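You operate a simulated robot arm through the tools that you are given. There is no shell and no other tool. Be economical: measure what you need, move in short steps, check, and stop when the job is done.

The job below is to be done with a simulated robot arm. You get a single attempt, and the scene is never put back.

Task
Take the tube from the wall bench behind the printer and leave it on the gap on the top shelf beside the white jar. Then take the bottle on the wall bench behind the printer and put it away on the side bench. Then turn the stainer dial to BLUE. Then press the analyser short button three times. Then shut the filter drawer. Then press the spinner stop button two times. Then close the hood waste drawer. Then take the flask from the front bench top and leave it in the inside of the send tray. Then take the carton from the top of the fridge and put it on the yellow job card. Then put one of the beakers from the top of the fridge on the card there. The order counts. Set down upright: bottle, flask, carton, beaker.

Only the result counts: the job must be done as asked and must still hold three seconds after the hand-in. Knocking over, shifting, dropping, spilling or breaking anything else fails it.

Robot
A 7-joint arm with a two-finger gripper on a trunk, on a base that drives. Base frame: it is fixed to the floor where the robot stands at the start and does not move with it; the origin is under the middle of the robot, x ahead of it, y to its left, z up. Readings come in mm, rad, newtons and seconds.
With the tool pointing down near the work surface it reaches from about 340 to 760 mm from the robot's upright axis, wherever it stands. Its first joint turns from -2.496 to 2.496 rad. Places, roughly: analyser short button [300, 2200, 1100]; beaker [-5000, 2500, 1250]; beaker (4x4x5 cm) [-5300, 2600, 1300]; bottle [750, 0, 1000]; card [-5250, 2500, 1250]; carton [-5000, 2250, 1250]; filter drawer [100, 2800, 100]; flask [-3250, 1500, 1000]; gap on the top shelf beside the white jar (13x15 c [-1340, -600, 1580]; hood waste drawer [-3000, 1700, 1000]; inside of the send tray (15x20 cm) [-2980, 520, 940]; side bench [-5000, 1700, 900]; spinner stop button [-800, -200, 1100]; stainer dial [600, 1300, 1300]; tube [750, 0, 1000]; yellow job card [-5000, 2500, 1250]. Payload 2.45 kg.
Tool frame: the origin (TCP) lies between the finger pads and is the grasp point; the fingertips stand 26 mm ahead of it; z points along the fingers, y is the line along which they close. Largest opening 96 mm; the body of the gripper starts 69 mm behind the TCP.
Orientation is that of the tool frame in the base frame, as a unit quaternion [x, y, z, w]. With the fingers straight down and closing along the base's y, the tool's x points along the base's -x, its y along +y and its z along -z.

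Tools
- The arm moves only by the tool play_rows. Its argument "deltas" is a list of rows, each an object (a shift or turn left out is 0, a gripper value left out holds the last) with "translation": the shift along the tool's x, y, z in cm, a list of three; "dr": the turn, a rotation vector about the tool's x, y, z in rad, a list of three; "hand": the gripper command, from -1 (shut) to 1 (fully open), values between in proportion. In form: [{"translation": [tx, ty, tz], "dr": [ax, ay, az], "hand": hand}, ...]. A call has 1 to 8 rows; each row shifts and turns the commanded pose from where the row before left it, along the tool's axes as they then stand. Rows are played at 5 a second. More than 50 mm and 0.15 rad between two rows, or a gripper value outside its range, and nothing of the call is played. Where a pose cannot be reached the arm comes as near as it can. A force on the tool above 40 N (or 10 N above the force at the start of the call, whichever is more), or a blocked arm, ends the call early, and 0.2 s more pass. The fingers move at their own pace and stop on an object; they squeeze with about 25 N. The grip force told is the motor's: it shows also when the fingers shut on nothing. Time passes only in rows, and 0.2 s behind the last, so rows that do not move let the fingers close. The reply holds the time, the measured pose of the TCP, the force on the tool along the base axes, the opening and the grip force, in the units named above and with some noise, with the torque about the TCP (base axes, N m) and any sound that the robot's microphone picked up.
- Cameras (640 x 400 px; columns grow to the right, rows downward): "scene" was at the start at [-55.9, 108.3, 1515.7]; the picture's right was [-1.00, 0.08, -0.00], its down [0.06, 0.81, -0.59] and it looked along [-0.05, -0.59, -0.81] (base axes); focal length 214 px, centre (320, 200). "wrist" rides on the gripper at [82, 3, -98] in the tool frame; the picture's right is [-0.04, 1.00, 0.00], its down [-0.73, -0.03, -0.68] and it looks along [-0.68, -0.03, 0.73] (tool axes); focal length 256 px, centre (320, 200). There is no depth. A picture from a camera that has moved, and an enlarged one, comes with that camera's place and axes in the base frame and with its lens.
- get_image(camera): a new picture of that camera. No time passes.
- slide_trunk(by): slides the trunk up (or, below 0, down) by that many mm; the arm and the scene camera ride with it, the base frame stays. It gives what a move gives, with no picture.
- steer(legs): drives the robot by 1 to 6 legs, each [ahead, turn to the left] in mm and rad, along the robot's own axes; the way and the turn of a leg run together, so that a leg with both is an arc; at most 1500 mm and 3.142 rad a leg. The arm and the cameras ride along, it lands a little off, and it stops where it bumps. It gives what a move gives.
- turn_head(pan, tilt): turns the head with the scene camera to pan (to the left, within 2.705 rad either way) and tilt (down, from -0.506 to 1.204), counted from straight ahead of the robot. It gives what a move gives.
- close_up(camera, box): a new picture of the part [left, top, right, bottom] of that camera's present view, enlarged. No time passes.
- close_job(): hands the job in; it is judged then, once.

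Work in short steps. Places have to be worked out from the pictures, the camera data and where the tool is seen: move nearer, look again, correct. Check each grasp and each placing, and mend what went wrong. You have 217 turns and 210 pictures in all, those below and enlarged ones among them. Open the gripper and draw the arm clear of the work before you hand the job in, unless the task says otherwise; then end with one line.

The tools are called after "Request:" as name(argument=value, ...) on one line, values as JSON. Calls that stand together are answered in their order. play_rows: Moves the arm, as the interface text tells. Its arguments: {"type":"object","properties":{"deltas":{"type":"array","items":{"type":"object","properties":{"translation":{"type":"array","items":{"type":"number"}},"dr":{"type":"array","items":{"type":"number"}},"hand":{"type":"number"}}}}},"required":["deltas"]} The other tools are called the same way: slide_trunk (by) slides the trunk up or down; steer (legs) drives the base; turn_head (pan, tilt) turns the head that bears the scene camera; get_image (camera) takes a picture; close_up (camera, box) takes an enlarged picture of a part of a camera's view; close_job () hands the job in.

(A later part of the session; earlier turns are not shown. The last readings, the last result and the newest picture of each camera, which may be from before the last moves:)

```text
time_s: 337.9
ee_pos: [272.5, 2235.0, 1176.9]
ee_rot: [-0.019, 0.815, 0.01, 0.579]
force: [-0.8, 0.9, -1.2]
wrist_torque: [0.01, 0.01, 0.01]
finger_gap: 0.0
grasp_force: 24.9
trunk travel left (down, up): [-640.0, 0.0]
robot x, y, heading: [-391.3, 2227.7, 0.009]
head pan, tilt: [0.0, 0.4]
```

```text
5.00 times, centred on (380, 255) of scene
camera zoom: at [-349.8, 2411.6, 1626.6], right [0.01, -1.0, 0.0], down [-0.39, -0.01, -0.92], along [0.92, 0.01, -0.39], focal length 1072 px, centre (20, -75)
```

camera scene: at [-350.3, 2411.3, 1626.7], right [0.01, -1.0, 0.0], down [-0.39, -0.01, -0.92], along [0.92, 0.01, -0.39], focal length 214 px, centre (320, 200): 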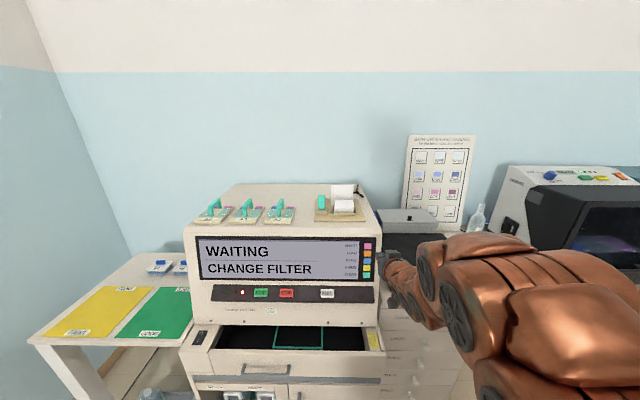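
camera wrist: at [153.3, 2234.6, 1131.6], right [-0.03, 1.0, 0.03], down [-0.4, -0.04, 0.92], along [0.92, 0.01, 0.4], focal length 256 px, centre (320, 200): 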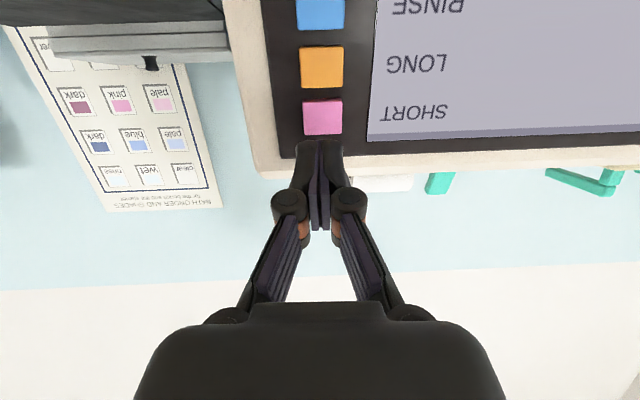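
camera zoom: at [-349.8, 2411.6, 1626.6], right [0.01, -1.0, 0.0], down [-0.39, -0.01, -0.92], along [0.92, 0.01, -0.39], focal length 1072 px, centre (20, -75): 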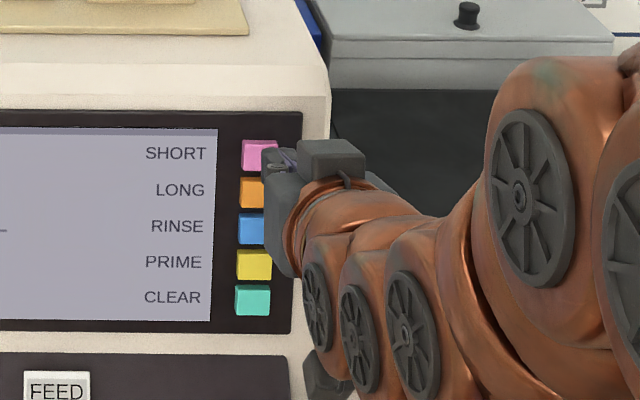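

The button is refined to (333, 2240, 1149). I correct by 6 mm down and 2.5 mm sideways and advance close to the surface.

Request:
play_rows(deltas=[{"translation": [0.6, 0.25, 0]}, {"translation": [0, 0, 1.8]}, {"translation": [0, 0, 1.4]}, {}])

Request:
get_image(camera="wrist")

Request:
close_up(camera="scene", box=[350, 225, 400, 265])

```text
time_s: 338.9
ee_pos: [299.5, 2239.9, 1160.6]
ee_rot: [-0.018, 0.814, 0.01, 0.58]
force: [0.0, 0.3, 0.6]
wrist_torque: [0.0, -0.01, -0.01]
finger_gap: 0.0
grasp_force: 25.1
trunk travel left (down, up): [-640.0, 0.0]
robot x, y, heading: [-391.0, 2230.6, 0.012]
head pan, tilt: [0.0, 0.4]
```

```text
113 pictures are left
camera wrist: at [181.1, 2238.7, 1115.8], right [-0.03, 1.0, 0.03], down [-0.4, -0.04, 0.92], along [0.92, 0.01, 0.4], focal length 256 px, centre (320, 200)
```

wrist: 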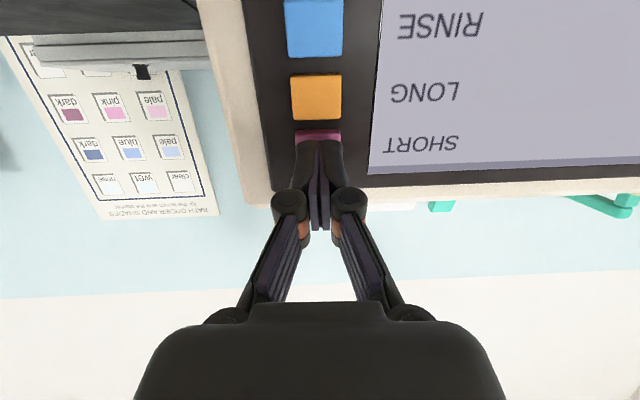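

```text
10.00 times, centred on (375, 245) of scene
camera zoom: at [-349.9, 2411.5, 1626.6], right [0.01, -1.0, 0.0], down [-0.39, -0.01, -0.92], along [0.92, 0.01, -0.39], focal length 2145 px, centre (-230, -250)
```

zoom: 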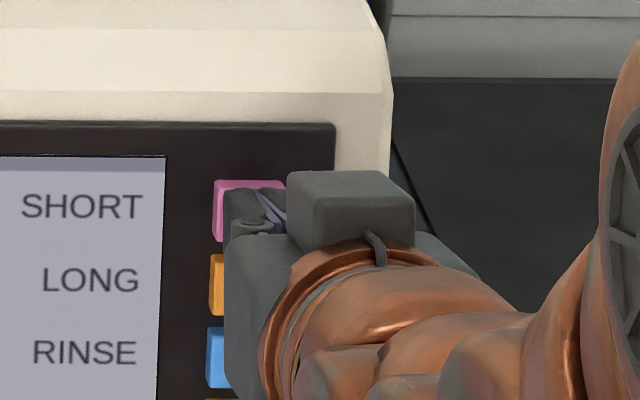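

The tip is aligned with SHORT, about 8 mm away. I advance gently to press and read force and sound.

Request:
play_rows(deltas=[{"translation": [0, 0, 0.4]}, {"translation": [0, 0, 0.3]}, {"translation": [0, 0, 0.2]}])

```text
time_s: 339.7
ee_pos: [306.6, 2240.3, 1157.9]
ee_rot: [-0.02, 0.814, 0.011, 0.58]
force: [-4.4, -0.3, 5.2]
wrist_torque: [0.01, -0.14, -0.04]
finger_gap: 5.9
grasp_force: 28.3
trunk travel left (down, up): [-640.0, 0.0]
robot x, y, heading: [-387.8, 2230.4, 0.012]
head pan, tilt: [0.0, 0.4]
heard: click
```

Click — one press. I retract 10 mm to release and check.

Request:
play_rows(deltas=[{"translation": [0, 0, -0.6]}, {"translation": [0, 0, -0.6], "hand": -1}, {}])

Request:
get_image(camera="scene")

```text
time_s: 340.5
ee_pos: [297.2, 2239.3, 1161.5]
ee_rot: [-0.018, 0.815, 0.01, 0.579]
force: [-0.5, -0.4, -0.2]
wrist_torque: [-0.03, -0.02, 0.02]
finger_gap: 0.0
grasp_force: 28.6
trunk travel left (down, up): [-640.0, 0.0]
robot x, y, heading: [-388.8, 2228.3, 0.014]
head pan, tilt: [0.0, 0.4]
```

```text
111 pictures are left
camera scene: at [-350.0, 2411.5, 1626.6], right [0.01, -1.0, 0.0], down [-0.39, -0.01, -0.92], along [0.92, 0.01, -0.39], focal length 214 px, centre (320, 200)
```

scene: 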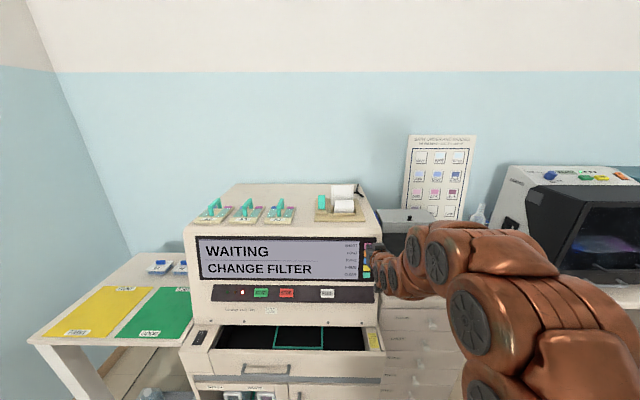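

The button was released. Second press with the same stroke.

Request:
play_rows(deltas=[{"translation": [0, 0, 0.5]}, {"translation": [0, 0, 0.4]}, {"translation": [0, 0, 0.3]}])

Request:
play_rows(deltas=[{"translation": [0, 0, -0.6]}, {"translation": [0, 0, -0.6]}, {}])

```text
time_s: 341.3
ee_pos: [308.3, 2238.5, 1157.6]
ee_rot: [-0.018, 0.814, 0.009, 0.58]
force: [-4.0, -0.8, 2.5]
wrist_torque: [-0.03, -0.07, -0.02]
finger_gap: 6.1
grasp_force: 28.7
trunk travel left (down, up): [-640.0, 0.0]
robot x, y, heading: [-390.6, 2228.4, 0.011]
head pan, tilt: [0.0, 0.4]
heard: click
```

```text
time_s: 342.1
ee_pos: [295.2, 2237.6, 1161.1]
ee_rot: [-0.017, 0.815, 0.009, 0.579]
force: [1.0, 0.1, -0.6]
wrist_torque: [-0.04, 0.02, 0.01]
finger_gap: 0.1
grasp_force: 29.1
trunk travel left (down, up): [-640.0, 0.0]
robot x, y, heading: [-389.8, 2230.9, 0.015]
head pan, tilt: [0.0, 0.4]
```

Second click. Third press now.

Request:
play_rows(deltas=[{"translation": [0, 0, 0.5]}, {"translation": [0, 0, 0.4]}, {"translation": [0, 0, 0.3]}])

Request:
play_rows(deltas=[{"translation": [0, 0, -0.8]}, {"translation": [0, 0, -2]}, {"translation": [0, 0, -4]}, {"translation": [0, 0, -4]}])

Request:
get_image(camera="scene")

```text
time_s: 342.9
ee_pos: [308.1, 2239.6, 1158.2]
ee_rot: [-0.018, 0.814, 0.01, 0.58]
force: [-4.9, -0.4, 3.3]
wrist_torque: [0.02, -0.07, -0.02]
finger_gap: 6.1
grasp_force: 28.8
trunk travel left (down, up): [-640.0, 0.0]
robot x, y, heading: [-390.3, 2228.6, 0.013]
head pan, tilt: [0.0, 0.4]
heard: click
```

```text
time_s: 343.9
ee_pos: [214.1, 2236.4, 1198.3]
ee_rot: [-0.019, 0.816, 0.011, 0.578]
force: [0.2, -0.1, 0.5]
wrist_torque: [0.01, 0.01, -0.02]
finger_gap: 0.0
grasp_force: 28.7
out of reach, approached as far as the arm can: row 4
trunk travel left (down, up): [-640.0, 0.0]
robot x, y, heading: [-390.5, 2229.0, 0.011]
head pan, tilt: [0.0, 0.4]
```

```text
110 pictures are left
camera scene: at [-350.2, 2411.6, 1626.6], right [0.01, -1.0, 0.0], down [-0.39, -0.01, -0.92], along [0.92, 0.01, -0.39], focal length 214 px, centre (320, 200)
```

scene: 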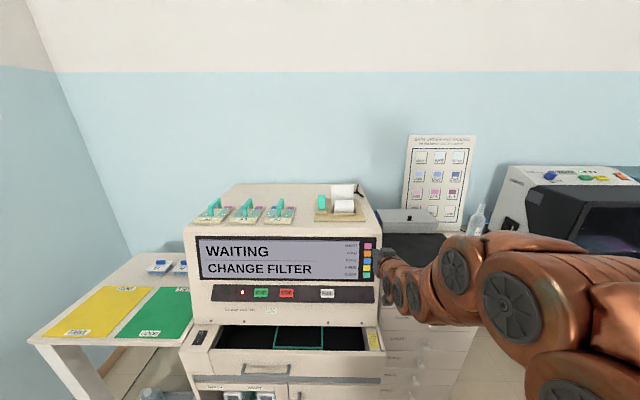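

Three clicks: step 4 is done. Now the filter drawer near the floor at [100,2800,100]. I back off, tuck the arm, and look down at it.

Request:
play_rows(deltas=[{"translation": [-4.6, 0, -1.5]}, {"translation": [-4.6, 0, -1.5]}, {"translation": [-4.6, 0, -1.5]}])

Request:
steer(legs=[[-300, 0], [0, 0.6]])

Request:
turn_head(pan=-0.05, tilt=0.75)

Request:
get_image(camera="scene")

```text
time_s: 344.7
ee_pos: [219.5, 2236.8, 1344.9]
ee_rot: [-0.019, 0.815, 0.01, 0.58]
force: [0.6, -0.5, -0.3]
wrist_torque: [0.0, -0.02, -0.01]
finger_gap: 0.0
grasp_force: 28.2
trunk travel left (down, up): [-640.0, 0.0]
robot x, y, heading: [-392.2, 2228.0, 0.021]
head pan, tilt: [0.0, 0.4]
```

```text
time_s: 348.4
ee_pos: [-191.6, 2574.3, 1343.3]
ee_rot: [-0.259, 0.773, 0.182, 0.55]
force: [-0.2, 0.3, -0.3]
wrist_torque: [-0.01, 0.04, 0.0]
finger_gap: 0.1
grasp_force: 28.6
trunk travel left (down, up): [-640.0, 0.0]
robot x, y, heading: [-691.6, 2220.8, 0.614]
head pan, tilt: [0.0, 0.4]
```

```text
time_s: 349.2
ee_pos: [-191.7, 2574.9, 1343.5]
ee_rot: [-0.258, 0.773, 0.181, 0.551]
force: [-0.3, 1.1, -0.1]
wrist_torque: [0.02, 0.0, 0.0]
finger_gap: 0.0
grasp_force: 28.2
trunk travel left (down, up): [-640.0, 0.0]
robot x, y, heading: [-689.1, 2226.5, 0.614]
head pan, tilt: [-0.051, 0.75]
```

```text
109 pictures are left
camera scene: at [-765.0, 2388.6, 1595.5], right [0.54, -0.84, 0.0], down [-0.58, -0.36, -0.73], along [0.62, 0.39, -0.68], focal length 214 px, centre (320, 200)
```

scene: 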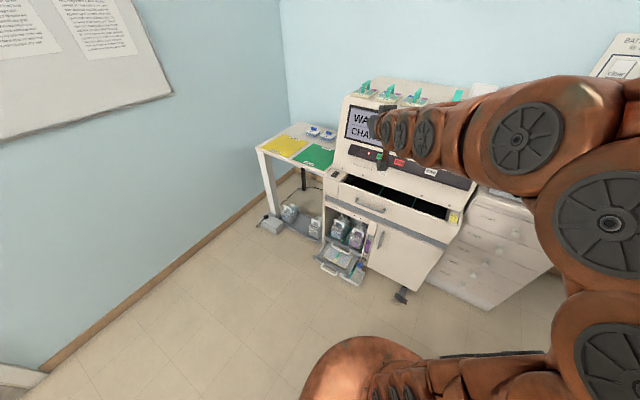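

Request:
close_up(camera="scene", box=[290, 180, 450, 310])

```text
3.08 times, centred on (370, 245) of scene
camera zoom: at [-765.0, 2388.6, 1595.5], right [0.54, -0.84, 0.0], down [-0.58, -0.36, -0.73], along [0.62, 0.39, -0.68], focal length 660 px, centre (166, 62)
```

zoom: 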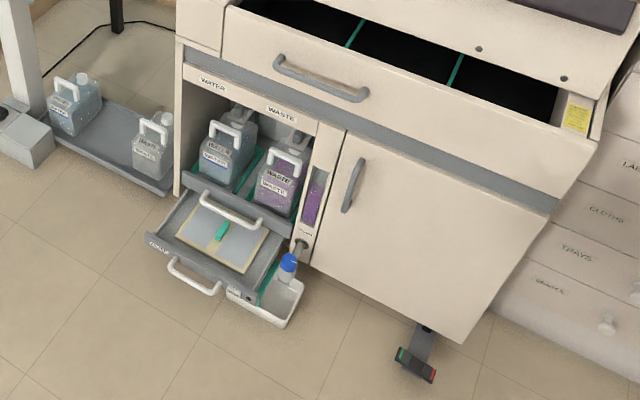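

The filter drawer is the open low grey tray with a white handle, its front at x ≈ −18, y 2615–2908. I retract the arm, drive to face it at y ≈ 2762, then lower the trunk.

Request:
play_rows(deltas=[{"translation": [1.4, 0, -4.2], "dr": [0, 0.12, 0]}, {"translation": [1.8, 0, -4.0], "dr": [0, 0.12, 0]}, {"translation": [2.2, 0, -3.8], "dr": [0, 0.12, 0]}, {"translation": [2.6, 0, -3.5], "dr": [0, 0.12, 0]}, {"translation": [1.5, 0, -1.5]}])

Request:
steer(legs=[[0, 0.652], [566, 0], [0, -1.266]])

Request:
slide_trunk(by=-600)

Request:
turn_head(pan=0.0, tilt=0.8)

Request:
get_image(camera="scene")

Request:
get_image(camera="wrist")

```text
time_s: 350.4
ee_pos: [-349.7, 2456.2, 1351.9]
ee_rot: [-0.295, 0.882, 0.114, 0.349]
force: [0.9, 0.2, -0.2]
wrist_torque: [-0.02, -0.04, -0.01]
finger_gap: 0.0
grasp_force: 28.8
trunk travel left (down, up): [-640.0, 0.0]
robot x, y, heading: [-687.7, 2222.2, 0.617]
head pan, tilt: [-0.051, 0.75]
```

```text
time_s: 358.6
ee_pos: [-113.5, 2746.8, 1351.8]
ee_rot: [-0.008, 0.929, 0.001, 0.369]
force: [0.2, 0.5, -0.8]
wrist_torque: [-0.01, -0.04, 0.0]
finger_gap: 0.1
grasp_force: 28.3
trunk travel left (down, up): [-640.0, 0.0]
robot x, y, heading: [-527.3, 2759.6, -0.013]
head pan, tilt: [-0.051, 0.75]
```

```text
refused: -600 is not a number from -400 to 400
```

```text
time_s: 359.2
ee_pos: [-115.0, 2746.2, 1349.9]
ee_rot: [-0.007, 0.93, 0.0, 0.368]
force: [0.5, -0.1, -0.1]
wrist_torque: [0.04, 0.0, 0.0]
finger_gap: 0.2
grasp_force: 28.6
trunk travel left (down, up): [-640.0, 0.0]
robot x, y, heading: [-525.1, 2758.5, -0.014]
head pan, tilt: [0.0, 0.799]
```

```text
107 pictures are left
camera scene: at [-492.4, 2940.8, 1591.5], right [-0.01, -1.0, 0.0], down [-0.72, 0.01, -0.7], along [0.7, -0.01, -0.72], focal length 214 px, centre (320, 200)
```

scene: 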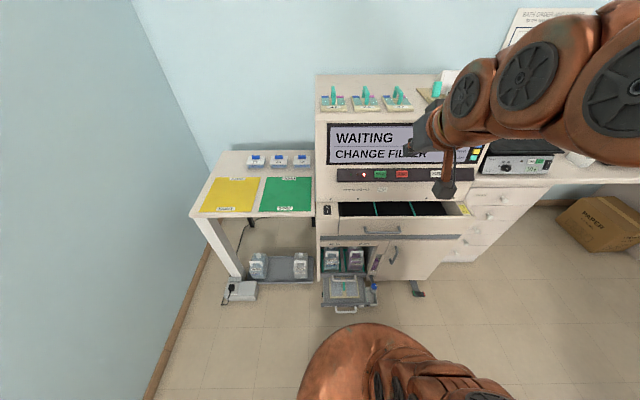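

```text
106 pictures are left
camera wrist: at [-240.8, 2749.2, 1367.0], right [0.01, 1.0, 0.02], down [0.07, -0.02, 1.0], along [1.0, -0.01, -0.07], focal length 256 px, centre (320, 200)
```

wrist: 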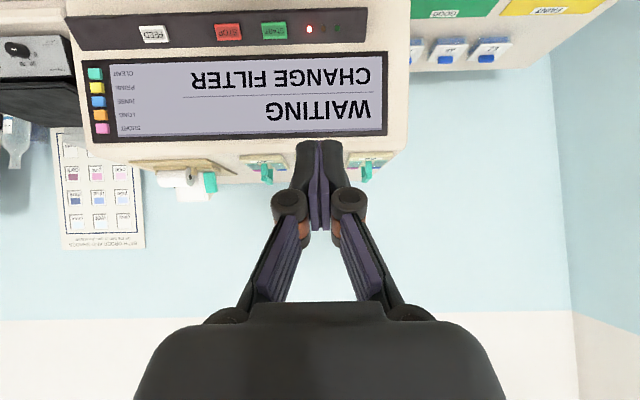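

The trunk moves at most 400 mm per call. I lower it in two goes and look closely at the drawer.

Request:
close_up(camera="scene", box=[300, 225, 420, 325])

Request:
slide_trunk(by=-400)

Request:
slide_trunk(by=-235)

Request:
get_image(camera="scene")

Request:
get_image(camera="wrist")

```text
4.00 times, centred on (360, 275) of scene
camera zoom: at [-492.4, 2940.8, 1591.5], right [-0.01, -1.0, 0.0], down [-0.72, 0.01, -0.7], along [0.7, -0.01, -0.72], focal length 858 px, centre (160, -100)
```

zoom: 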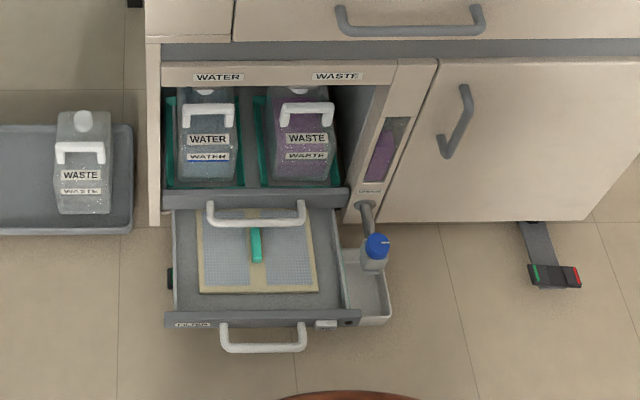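

```text
time_s: 363.0
ee_pos: [-94.9, 2746.4, 914.0]
ee_rot: [-0.007, 0.946, 0.002, 0.324]
force: [-0.4, 0.2, -1.3]
wrist_torque: [0.04, -0.02, -0.04]
finger_gap: 0.0
grasp_force: 28.0
trunk travel left (down, up): [-240.0, 400.0]
robot x, y, heading: [-521.4, 2761.2, -0.01]
head pan, tilt: [0.0, 0.799]
```

```text
time_s: 365.5
ee_pos: [-87.7, 2745.2, 673.8]
ee_rot: [-0.007, 0.948, 0.003, 0.317]
force: [-0.3, -0.4, -0.2]
wrist_torque: [0.02, -0.01, 0.01]
finger_gap: 0.1
grasp_force: 28.3
trunk travel left (down, up): [-5.0, 635.0]
robot x, y, heading: [-526.9, 2758.5, -0.011]
head pan, tilt: [0.0, 0.799]
```

```text
104 pictures are left
camera scene: at [-483.0, 2940.7, 958.0], right [-0.01, -1.0, 0.0], down [-0.72, 0.01, -0.69], along [0.69, -0.01, -0.72], focal length 214 px, centre (320, 200)
```

scene: 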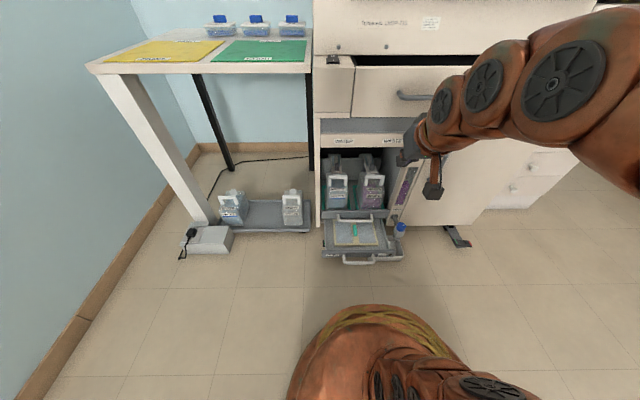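

```text
103 pictures are left
camera wrist: at [-211.8, 2748.3, 704.1], right [0.02, 1.0, 0.02], down [0.18, -0.03, 0.98], along [0.98, -0.01, -0.18], focal length 256 px, centre (320, 200)
```

wrist: 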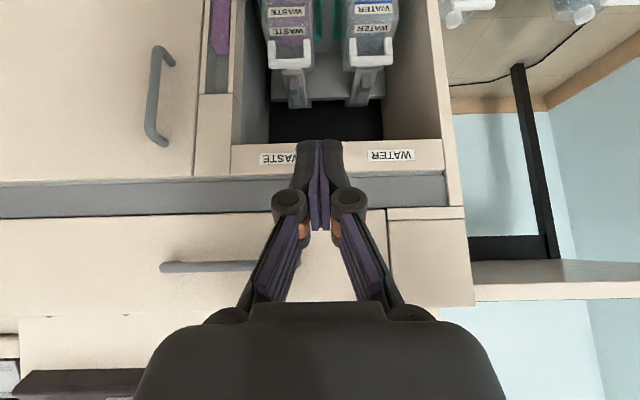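

I backed out the geometry: the handle bar is at (−64, 2783, 154). To keep the wrist clear of the robot's own base, I back up 195 mm, lower the arm extended to r ≈ 600, and will push by driving.

Request:
steer(legs=[[-195, 0]])

Request:
play_rows(deltas=[{"translation": [1.6, 0.4, 4.6]}, {"translation": [1.6, 0.4, 4.6]}, {"translation": [1.6, 0.4, 4.6]}, {"translation": [1.6, 0.4, 4.6]}, {"translation": [1.6, 0.4, 4.6]}, {"translation": [1.6, 0.4, 4.6]}, {"translation": [1.6, 0.4, 4.6]}, {"translation": [1.6, 0.4, 4.6]}])

Request:
get_image(camera="scene")

Request:
get_image(camera="wrist")

```text
time_s: 367.1
ee_pos: [-284.5, 2748.6, 673.8]
ee_rot: [-0.008, 0.949, 0.003, 0.316]
force: [-0.5, -0.2, 0.5]
wrist_torque: [-0.03, -0.03, -0.02]
finger_gap: 0.0
grasp_force: 28.5
trunk travel left (down, up): [-5.0, 635.0]
robot x, y, heading: [-720.5, 2761.3, -0.008]
head pan, tilt: [0.0, 0.799]
```

```text
time_s: 368.9
ee_pos: [-166.2, 2781.3, 309.4]
ee_rot: [-0.007, 0.946, 0.002, 0.323]
force: [-0.7, 0.1, -0.8]
wrist_torque: [-0.03, 0.01, 0.0]
finger_gap: 0.1
grasp_force: 28.4
trunk travel left (down, up): [-5.0, 635.0]
robot x, y, heading: [-727.2, 2761.0, -0.012]
head pan, tilt: [0.0, 0.799]
```

```text
102 pictures are left
camera scene: at [-689.6, 2943.1, 956.5], right [-0.01, -1.0, 0.0], down [-0.72, 0.01, -0.7], along [0.7, -0.01, -0.72], focal length 214 px, centre (320, 200)
```

scene: 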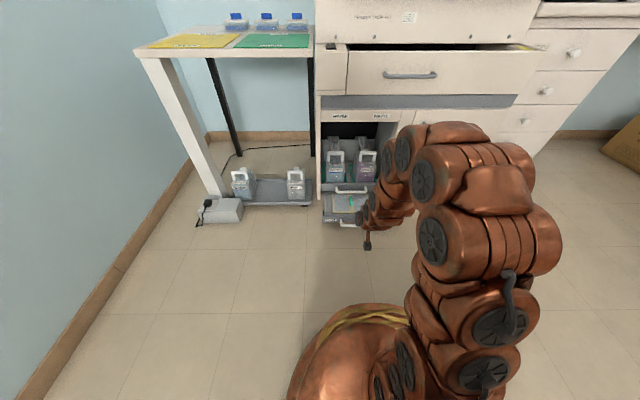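

```text
101 pictures are left
camera wrist: at [-290.9, 2782.7, 337.7], right [0.01, 1.0, 0.02], down [0.17, -0.03, 0.99], along [0.99, -0.01, -0.17], focal length 256 px, centre (320, 200)
```

wrist: 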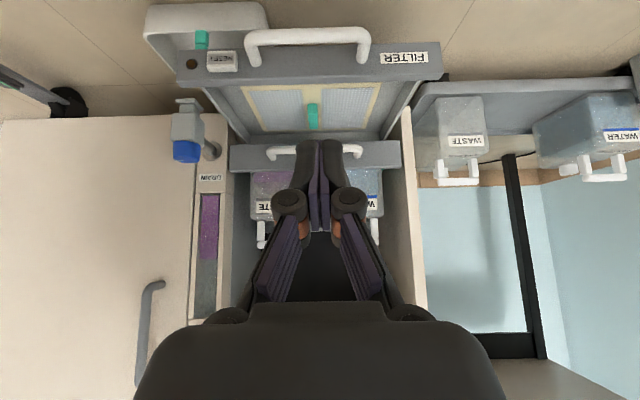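

The view is clear. I lower the fingertips to handle height (TCP z ≈ 148), well in front of it.

Request:
play_rows(deltas=[{"translation": [2.43, 0, 3.18]}, {"translation": [2.43, 0, 3.18]}, {"translation": [2.43, 0, 3.18]}, {"translation": [2.43, 0, 3.18]}])

Request:
get_image(camera="wrist")

```text
time_s: 369.9
ee_pos: [-169.1, 2780.7, 146.9]
ee_rot: [-0.009, 0.947, 0.003, 0.32]
force: [0.4, 0.0, -0.2]
wrist_torque: [0.02, 0.02, 0.02]
finger_gap: 0.0
grasp_force: 28.2
trunk travel left (down, up): [-5.0, 635.0]
robot x, y, heading: [-721.0, 2765.7, -0.015]
head pan, tilt: [0.0, 0.799]
```

```text
100 pictures are left
camera wrist: at [-294.0, 2783.6, 175.2], right [0.01, 1.0, 0.02], down [0.17, -0.03, 0.98], along [0.99, -0.01, -0.17], focal length 256 px, centre (320, 200)
```

wrist: 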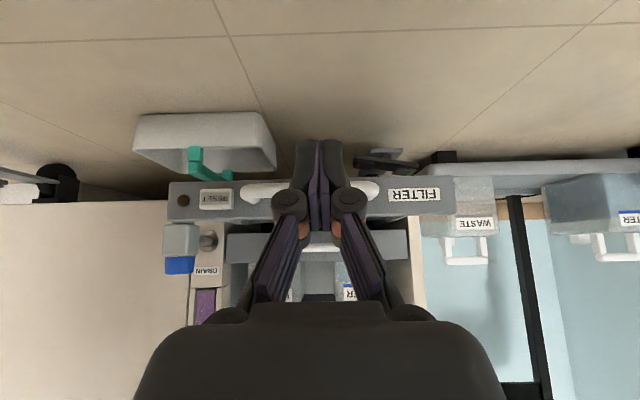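

The bar is at about z 127, so I lower another 10 mm, then drive forward 150 mm to begin pushing.

Request:
play_rows(deltas=[{"translation": [0.6, 0, 0.8]}])

Request:
steer(legs=[[150, 0.01]])

Request:
get_image(camera="wrist")

Request:
get_image(camera="scene")

```text
time_s: 370.3
ee_pos: [-168.9, 2782.1, 138.2]
ee_rot: [-0.008, 0.947, 0.003, 0.321]
force: [0.0, -0.2, -0.1]
wrist_torque: [0.03, 0.03, 0.0]
finger_gap: 0.1
grasp_force: 29.1
trunk travel left (down, up): [-5.0, 635.0]
robot x, y, heading: [-719.5, 2761.2, -0.011]
head pan, tilt: [0.0, 0.799]
```

```text
time_s: 371.6
ee_pos: [-18.4, 2789.0, 137.9]
ee_rot: [-0.014, 0.947, 0.005, 0.321]
force: [0.4, 0.2, 0.4]
wrist_torque: [-0.03, 0.03, 0.03]
finger_gap: 0.0
grasp_force: 29.2
trunk travel left (down, up): [-5.0, 635.0]
robot x, y, heading: [-574.8, 2761.0, 0.003]
head pan, tilt: [0.0, 0.799]
```

```text
99 pictures are left
camera wrist: at [-142.1, 2788.8, 165.8], right [0.0, 1.0, 0.02], down [0.17, -0.02, 0.99], along [0.99, 0.0, -0.17], focal length 256 px, centre (320, 200)
```

wrist: 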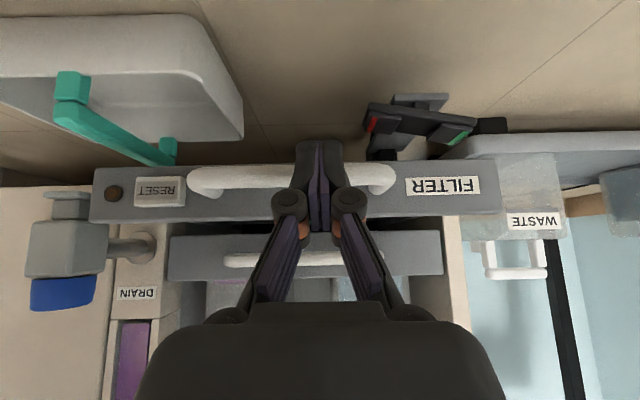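

```text
98 pictures are left
camera scene: at [-540.7, 2942.8, 956.5], right [0.0, -1.0, 0.0], down [-0.72, 0.0, -0.7], along [0.7, 0.0, -0.72], focal length 214 px, centre (320, 200)
```

scene: 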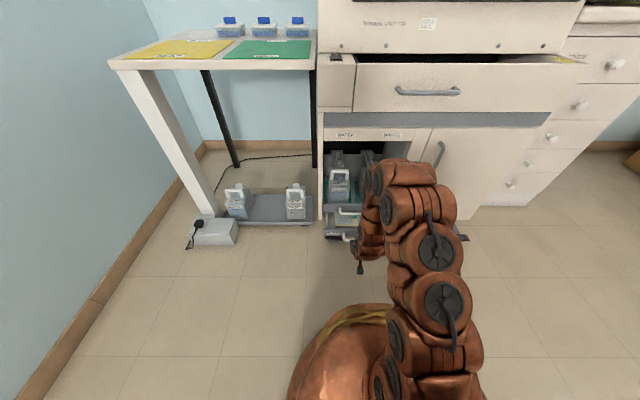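

The drawer is being pushed (about 80 mm so far). I continue in steps.

Request:
steer(legs=[[70, 0]])

Request:
get_image(camera="wrist")

```text
time_s: 372.7
ee_pos: [52.8, 2787.7, 137.3]
ee_rot: [-0.013, 0.947, 0.004, 0.321]
force: [0.6, -0.3, -0.4]
wrist_torque: [-0.02, 0.0, 0.01]
finger_gap: 0.1
grasp_force: 28.6
trunk travel left (down, up): [-5.0, 635.0]
robot x, y, heading: [-501.3, 2762.2, -0.0]
head pan, tilt: [0.0, 0.799]
```

```text
97 pictures are left
camera wrist: at [-71.1, 2788.9, 165.8], right [0.0, 1.0, 0.02], down [0.17, -0.02, 0.99], along [0.99, 0.0, -0.17], focal length 256 px, centre (320, 200)
```

wrist: 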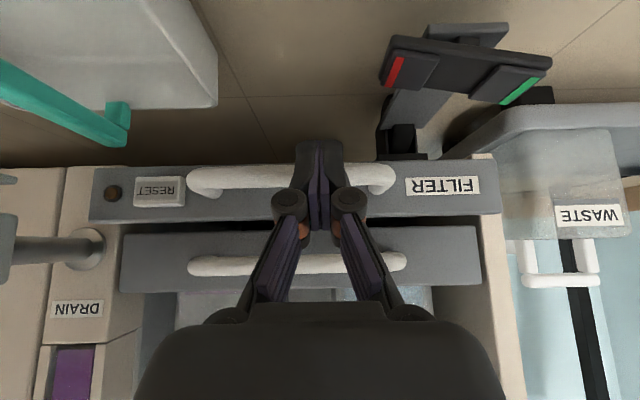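

The drawer follows; its front is still about 30 mm proud of the tray above. I drive another 25 mm.

Request:
steer(legs=[[25, 0]])

Request:
get_image(camera="wrist")

```text
time_s: 373.5
ee_pos: [78.4, 2787.0, 137.0]
ee_rot: [-0.014, 0.947, 0.004, 0.322]
force: [-0.1, -0.1, 0.4]
wrist_torque: [0.01, 0.0, -0.02]
finger_gap: 0.1
grasp_force: 28.6
trunk travel left (down, up): [-5.0, 635.0]
robot x, y, heading: [-475.3, 2763.0, 0.001]
head pan, tilt: [0.0, 0.799]
```

```text
96 pictures are left
camera wrist: at [-46.2, 2789.0, 165.8], right [0.0, 1.0, 0.02], down [0.17, -0.02, 0.99], along [0.99, 0.0, -0.17], focal length 256 px, centre (320, 200)
```

wrist: 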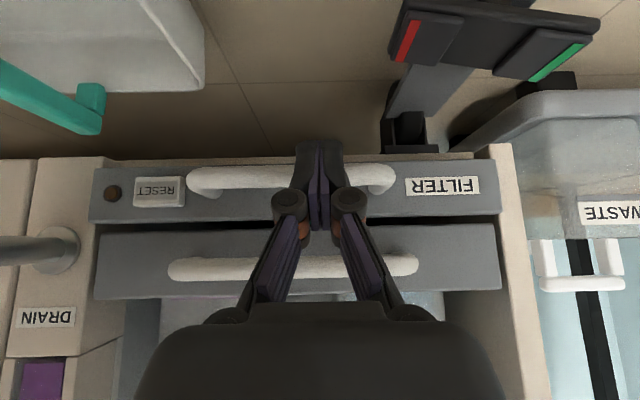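

Nearly flush. I push the last bit with the arm until it resists.

Request:
play_rows(deltas=[{"translation": [-0.32, 0, 0.24]}, {"translation": [-0.32, 0, 0.24]}, {"translation": [-0.32, 0, 0.24]}, {"translation": [-0.32, 0, 0.24]}])

Request:
get_image(camera="wrist")

```text
time_s: 374.5
ee_pos: [91.7, 2788.5, 135.7]
ee_rot: [-0.013, 0.948, 0.004, 0.319]
force: [-15.0, -0.5, -3.1]
wrist_torque: [-0.01, 0.24, -0.09]
finger_gap: 6.1
grasp_force: 28.6
trunk travel left (down, up): [-5.0, 635.0]
robot x, y, heading: [-475.6, 2759.6, 0.002]
head pan, tilt: [0.0, 0.799]
```

```text
95 pictures are left
camera wrist: at [-32.0, 2789.2, 165.1], right [0.0, 1.0, 0.02], down [0.17, -0.02, 0.98], along [0.98, 0.0, -0.17], focal length 256 px, centre (320, 200)
```

wrist: 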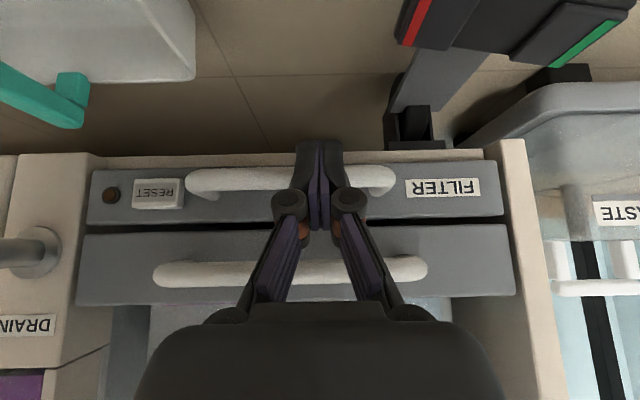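

Resistance of 15 N: the drawer is at its stop. I give one more small push to confirm, then back off.

Request:
play_rows(deltas=[{"translation": [-0.2, 0, 0.15]}, {}])

Request:
steer(legs=[[-250, 0]])

Request:
get_image(camera="wrist")

```text
time_s: 375.1
ee_pos: [92.7, 2788.4, 134.4]
ee_rot: [-0.014, 0.948, 0.005, 0.317]
force: [-4.2, 0.5, -3.5]
wrist_torque: [0.05, 0.18, -0.03]
finger_gap: 0.0
grasp_force: 28.9
trunk travel left (down, up): [-5.0, 635.0]
robot x, y, heading: [-474.4, 2765.0, 0.003]
head pan, tilt: [0.0, 0.799]
stopped in row 2: the force on the tool passed its limit at 42 N (the readings are from after the stop); the commanded pose is now the measured one
```

```text
time_s: 376.9
ee_pos: [-157.9, 2788.2, 135.6]
ee_rot: [-0.013, 0.948, 0.005, 0.317]
force: [0.0, 0.1, 0.4]
wrist_torque: [-0.03, 0.02, 0.0]
finger_gap: 0.0
grasp_force: 28.4
trunk travel left (down, up): [-5.0, 635.0]
robot x, y, heading: [-727.8, 2759.4, 0.003]
head pan, tilt: [0.0, 0.799]
```

```text
94 pictures are left
camera wrist: at [-282.0, 2788.3, 164.9], right [0.0, 1.0, 0.02], down [0.18, -0.02, 0.98], along [0.98, 0.0, -0.18], focal length 256 px, centre (320, 200)
```

wrist: 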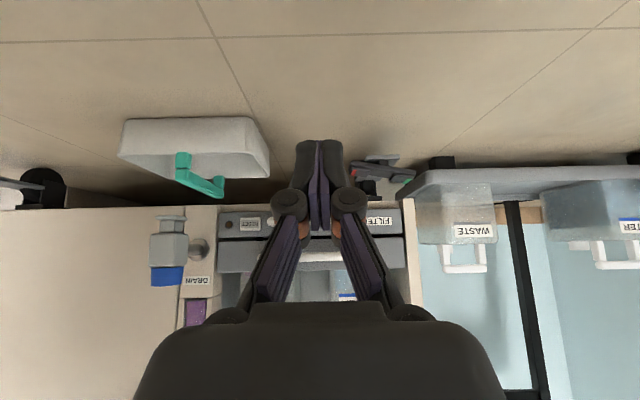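

The filter drawer is closed: step 5 is done. I raise the trunk and arm, then drive to the spinner (STOP is triangulated at about (−789, −165, 1130)).

Request:
slide_trunk(by=400)

Request:
slide_trunk(by=235)

Request:
play_rows(deltas=[{"translation": [-2.5, 0, -4.2]}, {"translation": [-2.5, 0, -4.2]}, {"translation": [-2.0, 0, -4.4]}, {"translation": [-2.0, 0, -4.4]}, {"translation": [-1.5, 0, -4.6]}, {"translation": [-1.5, 0, -4.6]}, {"translation": [-1.0, 0, -4.7]}, {"translation": [-1.0, 0, -4.7]}])

Request:
steer(legs=[[0, -0.909], [1088, 0], [0, -0.705]])

Request:
turn_head(pan=0.15, tilt=0.4)

Request:
get_image(camera="scene")

```text
time_s: 380.7
ee_pos: [-157.8, 2788.1, 535.8]
ee_rot: [-0.014, 0.948, 0.004, 0.317]
force: [0.0, 0.2, -0.1]
wrist_torque: [0.01, -0.03, 0.01]
finger_gap: 0.0
grasp_force: 28.4
trunk travel left (down, up): [-405.0, 235.0]
robot x, y, heading: [-726.3, 2762.1, -0.004]
head pan, tilt: [0.0, 0.799]
```

```text
time_s: 383.2
ee_pos: [-157.8, 2788.5, 769.4]
ee_rot: [-0.013, 0.949, 0.004, 0.316]
force: [-0.6, 0.7, -0.5]
wrist_torque: [0.0, 0.0, 0.0]
finger_gap: 0.0
grasp_force: 27.9
trunk travel left (down, up): [-640.0, 0.0]
robot x, y, heading: [-723.7, 2761.3, -0.002]
head pan, tilt: [0.0, 0.799]
```

```text
time_s: 385.0
ee_pos: [-253.3, 2784.1, 1142.1]
ee_rot: [-0.013, 0.949, 0.004, 0.315]
force: [0.4, -0.3, -0.5]
wrist_torque: [-0.02, 0.03, -0.01]
finger_gap: 0.0
grasp_force: 28.4
out of reach, approached as far as the arm can: row 4, 5
trunk travel left (down, up): [-640.0, 0.0]
robot x, y, heading: [-728.4, 2762.1, 0.0]
head pan, tilt: [0.0, 0.799]
```

```text
time_s: 394.9
ee_pos: [-78.3, 1404.0, 1141.3]
ee_rot: [0.683, 0.658, -0.228, 0.219]
force: [0.4, -0.3, -0.1]
wrist_torque: [0.03, -0.02, 0.01]
finger_gap: 0.0
grasp_force: 28.3
trunk travel left (down, up): [-640.0, 0.0]
robot x, y, heading: [-71.6, 1878.8, -1.641]
head pan, tilt: [0.0, 0.799]
```

```text
time_s: 395.8
ee_pos: [-78.2, 1404.7, 1142.2]
ee_rot: [0.683, 0.658, -0.228, 0.22]
force: [-0.9, -0.1, 0.4]
wrist_torque: [0.02, 0.0, 0.0]
finger_gap: 0.0
grasp_force: 29.0
trunk travel left (down, up): [-640.0, 0.0]
robot x, y, heading: [-69.1, 1879.1, -1.636]
head pan, tilt: [0.15, 0.4]
```

```text
93 pictures are left
camera scene: at [120.7, 1823.7, 1626.5], right [-1.0, -0.08, 0.0], down [-0.03, 0.39, -0.92], along [0.08, -0.92, -0.39], focal length 214 px, centre (320, 200)
```

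scene: 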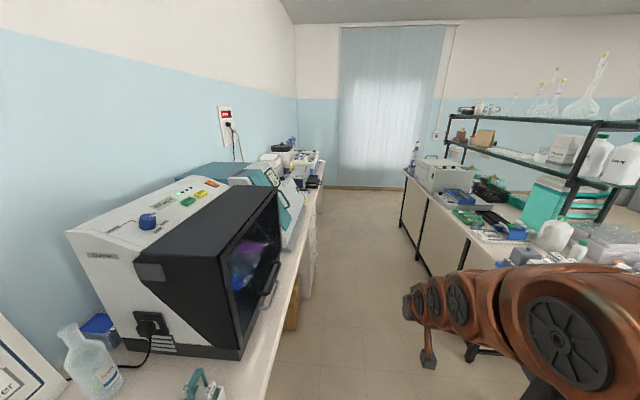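

The aisle is clear. I raise the arm a bit, then drive to the spinner and face −x.

Request:
play_rows(deltas=[{"translation": [-2.5, 0, -4.0]}, {"translation": [-2.5, 0, -4.0]}, {"translation": [-2.5, 0, -4.0]}])

Request:
steer(legs=[[1500, 0], [540, 0], [0, -1.505]])

Request:
turn_head(pan=0.0, tilt=0.7)

Request:
get_image(camera="scene")

Request:
get_image(camera="wrist")

```text
time_s: 396.6
ee_pos: [-77.2, 1414.9, 1283.1]
ee_rot: [0.683, 0.657, -0.229, 0.22]
force: [-0.5, -0.5, 0.4]
wrist_torque: [0.01, -0.01, 0.01]
finger_gap: 0.0
grasp_force: 28.9
trunk travel left (down, up): [-640.0, 0.0]
robot x, y, heading: [-69.6, 1878.7, -1.635]
head pan, tilt: [0.15, 0.4]
```

```text
time_s: 410.4
ee_pos: [-699.8, -159.7, 1281.9]
ee_rot: [0.949, 0.004, -0.316, 0.001]
force: [0.8, -0.4, 0.0]
wrist_torque: [0.0, 0.0, 0.01]
finger_gap: 0.0
grasp_force: 28.7
trunk travel left (down, up): [-640.0, 0.0]
robot x, y, heading: [-237.2, -143.0, 3.114]
head pan, tilt: [0.15, 0.4]
```

```text
time_s: 411.1
ee_pos: [-699.1, -158.2, 1282.3]
ee_rot: [0.949, 0.003, -0.316, 0.002]
force: [0.2, -0.1, 0.2]
wrist_torque: [-0.02, 0.0, 0.01]
finger_gap: 0.1
grasp_force: 28.9
trunk travel left (down, up): [-640.0, 0.0]
robot x, y, heading: [-236.1, -143.8, 3.119]
head pan, tilt: [0.0, 0.7]
```

```text
92 pictures are left
camera scene: at [-276.1, -325.1, 1599.8], right [0.02, 1.0, 0.0], down [0.64, -0.01, -0.77], along [-0.77, 0.02, -0.64], focal length 214 px, centre (320, 200)
```

scene: 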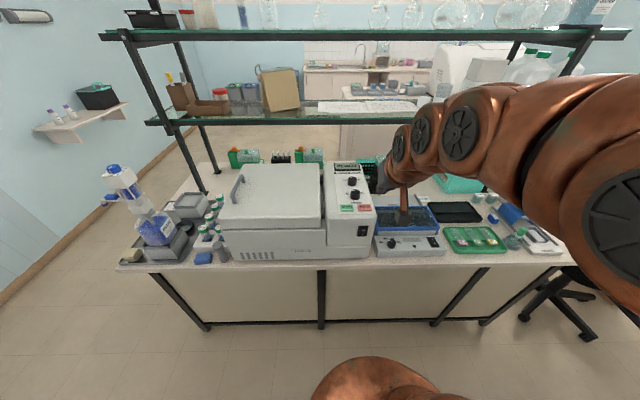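

```text
91 pictures are left
camera wrist: at [-575.4, -160.6, 1311.8], right [-0.02, -1.0, 0.02], down [-0.18, 0.03, 0.98], along [-0.98, 0.02, -0.18], focal length 256 px, centre (320, 200)
```

wrist: 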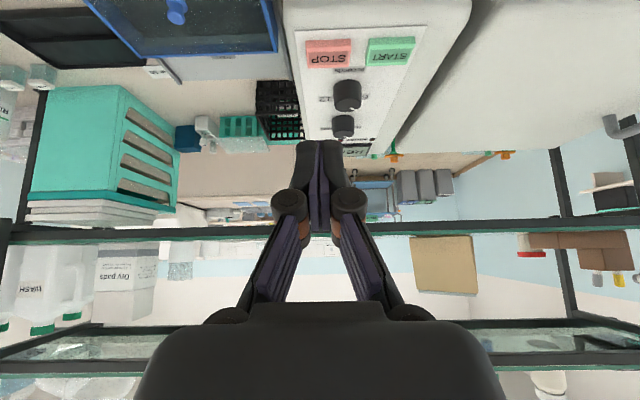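

STOP (wide red button) is at about (−804, −168, 1120). I steepen the tool slightly and move above it.

Request:
play_rows(deltas=[{"dr": [0, 0.095, 0]}, {"dr": [0, 0.095, 0]}, {"translation": [-0.8, 0.33, 3.87]}, {"translation": [-0.8, 0.33, 3.87]}, {"translation": [-0.8, 0.33, 3.87]}, {}])

Request:
get_image(camera="wrist")

Request:
close_up(camera="scene", box=[310, 150, 430, 250])

```text
time_s: 412.6
ee_pos: [-772.1, -169.6, 1187.0]
ee_rot: [0.974, 0.003, -0.226, 0.0]
force: [0.1, 0.1, -0.5]
wrist_torque: [0.02, 0.0, -0.04]
finger_gap: 0.1
grasp_force: 28.8
trunk travel left (down, up): [-640.0, 0.0]
robot x, y, heading: [-239.2, -140.3, 3.121]
head pan, tilt: [0.0, 0.7]
```

```text
90 pictures are left
camera wrist: at [-655.2, -171.3, 1239.4], right [-0.03, -1.0, 0.02], down [-0.36, 0.03, 0.93], along [-0.93, 0.02, -0.36], focal length 256 px, centre (320, 200)
```

wrist: 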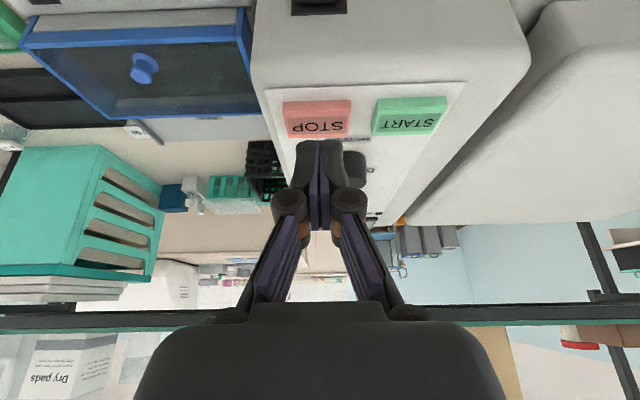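

```text
4.00 times, centred on (370, 200) of scene
camera zoom: at [-276.4, -325.1, 1599.7], right [0.02, 1.0, 0.0], down [0.64, -0.01, -0.76], along [-0.76, 0.02, -0.64], focal length 858 px, centre (120, 200)
```

zoom: 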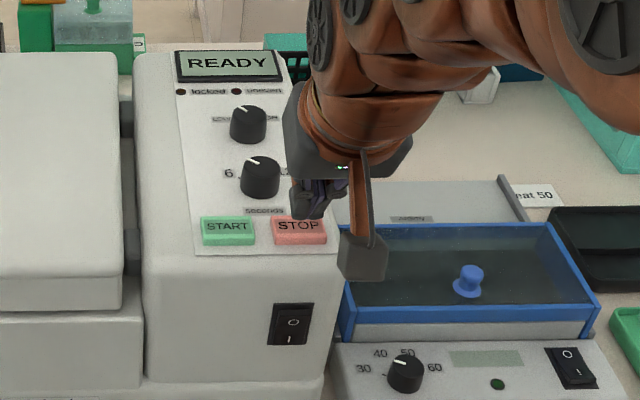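

I shift slightly toward me and descend close to STOP, then check.

Request:
play_rows(deltas=[{"translation": [0.7, 0, 0]}, {"translation": [0, 0, 2.2]}, {}])

Request:
get_image(camera="wrist")

Request:
close_up(camera="scene", box=[340, 170, 420, 230])

```text
time_s: 413.4
ee_pos: [-775.2, -169.9, 1165.5]
ee_rot: [0.974, 0.003, -0.226, 0.001]
force: [-0.3, 0.7, -0.1]
wrist_torque: [0.0, 0.01, -0.02]
finger_gap: 0.1
grasp_force: 28.7
trunk travel left (down, up): [-640.0, 0.0]
robot x, y, heading: [-237.6, -142.8, 3.118]
head pan, tilt: [0.0, 0.7]
```

```text
88 pictures are left
camera wrist: at [-659.1, -171.1, 1217.3], right [-0.03, -1.0, 0.02], down [-0.36, 0.03, 0.93], along [-0.93, 0.02, -0.36], focal length 256 px, centre (320, 200)
```

wrist: 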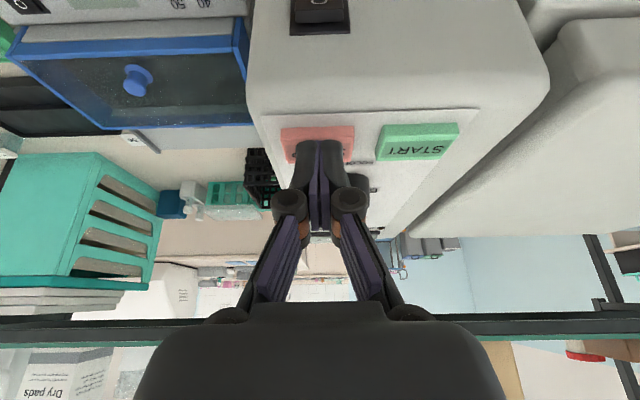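

```text
6.67 times, centred on (380, 200) of scene
camera zoom: at [-276.2, -325.1, 1599.7], right [0.02, 1.0, 0.0], down [0.64, -0.01, -0.76], along [-0.76, 0.02, -0.64], focal length 1430 px, centre (-80, 200)
```

zoom: 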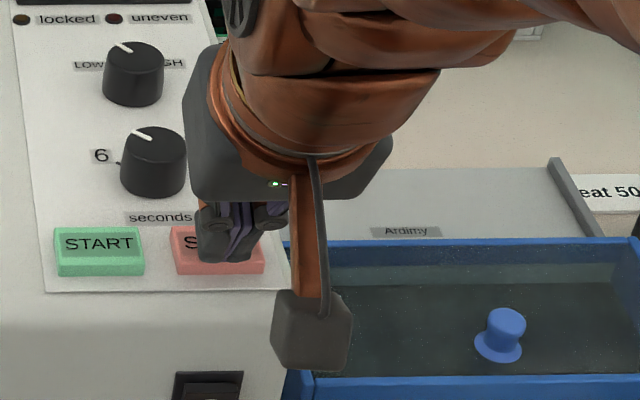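

The tip is over STOP, about 10 mm above it. I press gently.

Request:
play_rows(deltas=[{"translation": [0, 0, 0.5]}, {"translation": [0, 0, 0.4]}, {"translation": [0, 0, 0.3]}])

```text
time_s: 414.1
ee_pos: [-778.4, -169.8, 1156.9]
ee_rot: [0.974, 0.003, -0.225, 0.001]
force: [20.4, 0.6, 17.0]
wrist_torque: [-0.01, -0.54, -0.02]
finger_gap: 6.0
grasp_force: 28.7
trunk travel left (down, up): [-640.0, 0.0]
robot x, y, heading: [-236.6, -141.7, 3.118]
head pan, tilt: [0.0, 0.7]
heard: click
```

Click — first STOP press. I release and press a second time.

Request:
play_rows(deltas=[{"translation": [0, 0, -0.7]}, {"translation": [0, 0, -0.8]}, {}])

Request:
play_rows(deltas=[{"translation": [0, 0, 0.6]}, {"translation": [0, 0, 0.5]}, {"translation": [0, 0, 0.3]}])

```text
time_s: 414.9
ee_pos: [-774.5, -169.0, 1166.9]
ee_rot: [0.974, 0.004, -0.225, 0.001]
force: [0.8, -0.7, 0.3]
wrist_torque: [0.0, -0.02, 0.0]
finger_gap: 0.0
grasp_force: 28.5
trunk travel left (down, up): [-640.0, 0.0]
robot x, y, heading: [-239.4, -142.0, 3.115]
head pan, tilt: [0.0, 0.7]
```

```text
time_s: 415.8
ee_pos: [-780.8, -169.5, 1156.9]
ee_rot: [0.974, 0.004, -0.226, 0.001]
force: [4.1, 0.6, 11.2]
wrist_torque: [0.0, -0.13, 0.0]
finger_gap: 6.1
grasp_force: 28.5
trunk travel left (down, up): [-640.0, 0.0]
robot x, y, heading: [-234.7, -143.3, 3.116]
head pan, tilt: [0.0, 0.7]
heard: click
```

Second click: step 6 is done. I retract up and back away, then drive north around to island 2 to view the hood.

Request:
play_rows(deltas=[{"translation": [0, 0, -4]}, {"translation": [1, 0, -4.5]}, {"translation": [1.5, 0, -4.5]}, {"translation": [2, 0, -3]}])

Request:
steer(legs=[[-170, 0], [0, -1.545], [1500, 0], [1080, 0], [0, 1.5], [1300, 0]])

Request:
turn_head(pan=0.35, tilt=0.25)

Request:
get_image(camera="scene")

```text
time_s: 416.8
ee_pos: [-671.1, -170.0, 1280.1]
ee_rot: [0.975, 0.004, -0.223, 0.001]
force: [-0.9, 0.3, 0.7]
wrist_torque: [-0.04, -0.06, -0.02]
finger_gap: 0.0
grasp_force: 28.7
trunk travel left (down, up): [-640.0, 0.0]
robot x, y, heading: [-236.4, -143.0, 3.12]
head pan, tilt: [0.0, 0.7]
```

```text
time_s: 432.1
ee_pos: [-106.2, 2402.2, 1279.7]
ee_rot: [0.701, -0.677, -0.167, -0.15]
force: [-0.4, -0.2, 0.1]
wrist_torque: [-0.03, 0.05, 0.0]
finger_gap: 0.2
grasp_force: 27.9
trunk travel left (down, up): [-640.0, 0.0]
robot x, y, heading: [-100.6, 1967.3, 1.595]
head pan, tilt: [0.0, 0.7]
stopped in leg 4: the robot was blocked; the commanded pose is now the measured one
```

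```text
time_s: 432.9
ee_pos: [-115.7, 2401.0, 1277.8]
ee_rot: [0.702, -0.676, -0.164, -0.152]
force: [0.4, -0.8, 0.1]
wrist_torque: [0.02, 0.0, 0.01]
finger_gap: 0.0
grasp_force: 28.5
trunk travel left (down, up): [-640.0, 0.0]
robot x, y, heading: [-101.0, 1970.2, 1.595]
head pan, tilt: [0.351, 0.25]
```

```text
86 pictures are left
camera scene: at [-315.3, 1999.2, 1640.6], right [0.93, 0.37, 0.0], down [0.09, -0.23, -0.97], along [-0.36, 0.9, -0.25], focal length 214 px, centre (320, 200)
```

scene: 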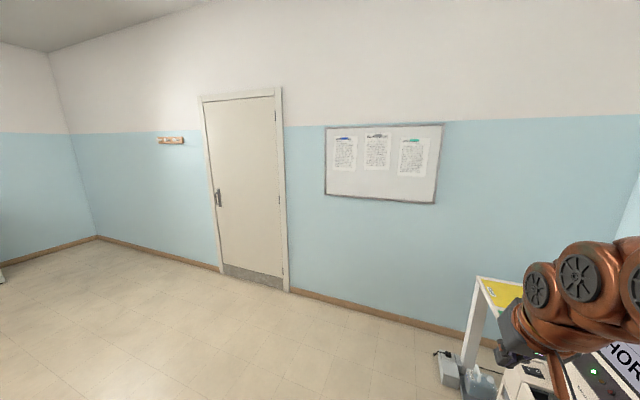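

The base was blocked near the analyser's floor pedal. I back off at once and inspect for any disturbance.

Request:
steer(legs=[[-200, 0], [0, 1.0]])

Request:
turn_head(pan=-1.5, tilt=0.7)

Request:
get_image(camera="scene")

```text
time_s: 437.1
ee_pos: [-466.6, 1992.8, 1280.1]
ee_rot: [0.939, -0.262, -0.217, -0.057]
force: [0.7, -0.4, -0.2]
wrist_torque: [-0.02, -0.01, -0.02]
finger_gap: 0.0
grasp_force: 28.7
trunk travel left (down, up): [-640.0, 0.0]
robot x, y, heading: [-97.8, 1771.0, 2.584]
head pan, tilt: [0.351, 0.25]
```

```text
time_s: 438.9
ee_pos: [-466.5, 1992.8, 1281.4]
ee_rot: [0.939, -0.262, -0.217, -0.056]
force: [-0.5, 0.1, -0.1]
wrist_torque: [0.03, 0.01, 0.05]
finger_gap: 0.0
grasp_force: 28.0
trunk travel left (down, up): [-640.0, 0.0]
robot x, y, heading: [-95.1, 1769.1, 2.582]
head pan, tilt: [-1.499, 0.7]
```

```text
85 pictures are left
camera scene: at [-109.8, 1661.2, 1599.7], right [0.89, -0.47, 0.0], down [-0.3, -0.57, -0.77], along [0.36, 0.68, -0.64], focal length 214 px, centre (320, 200)
```

scene: 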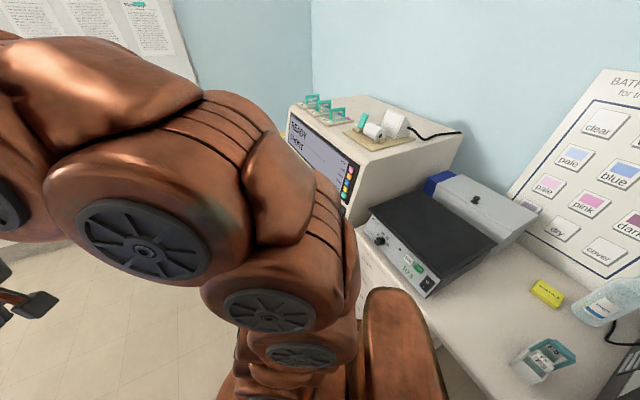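

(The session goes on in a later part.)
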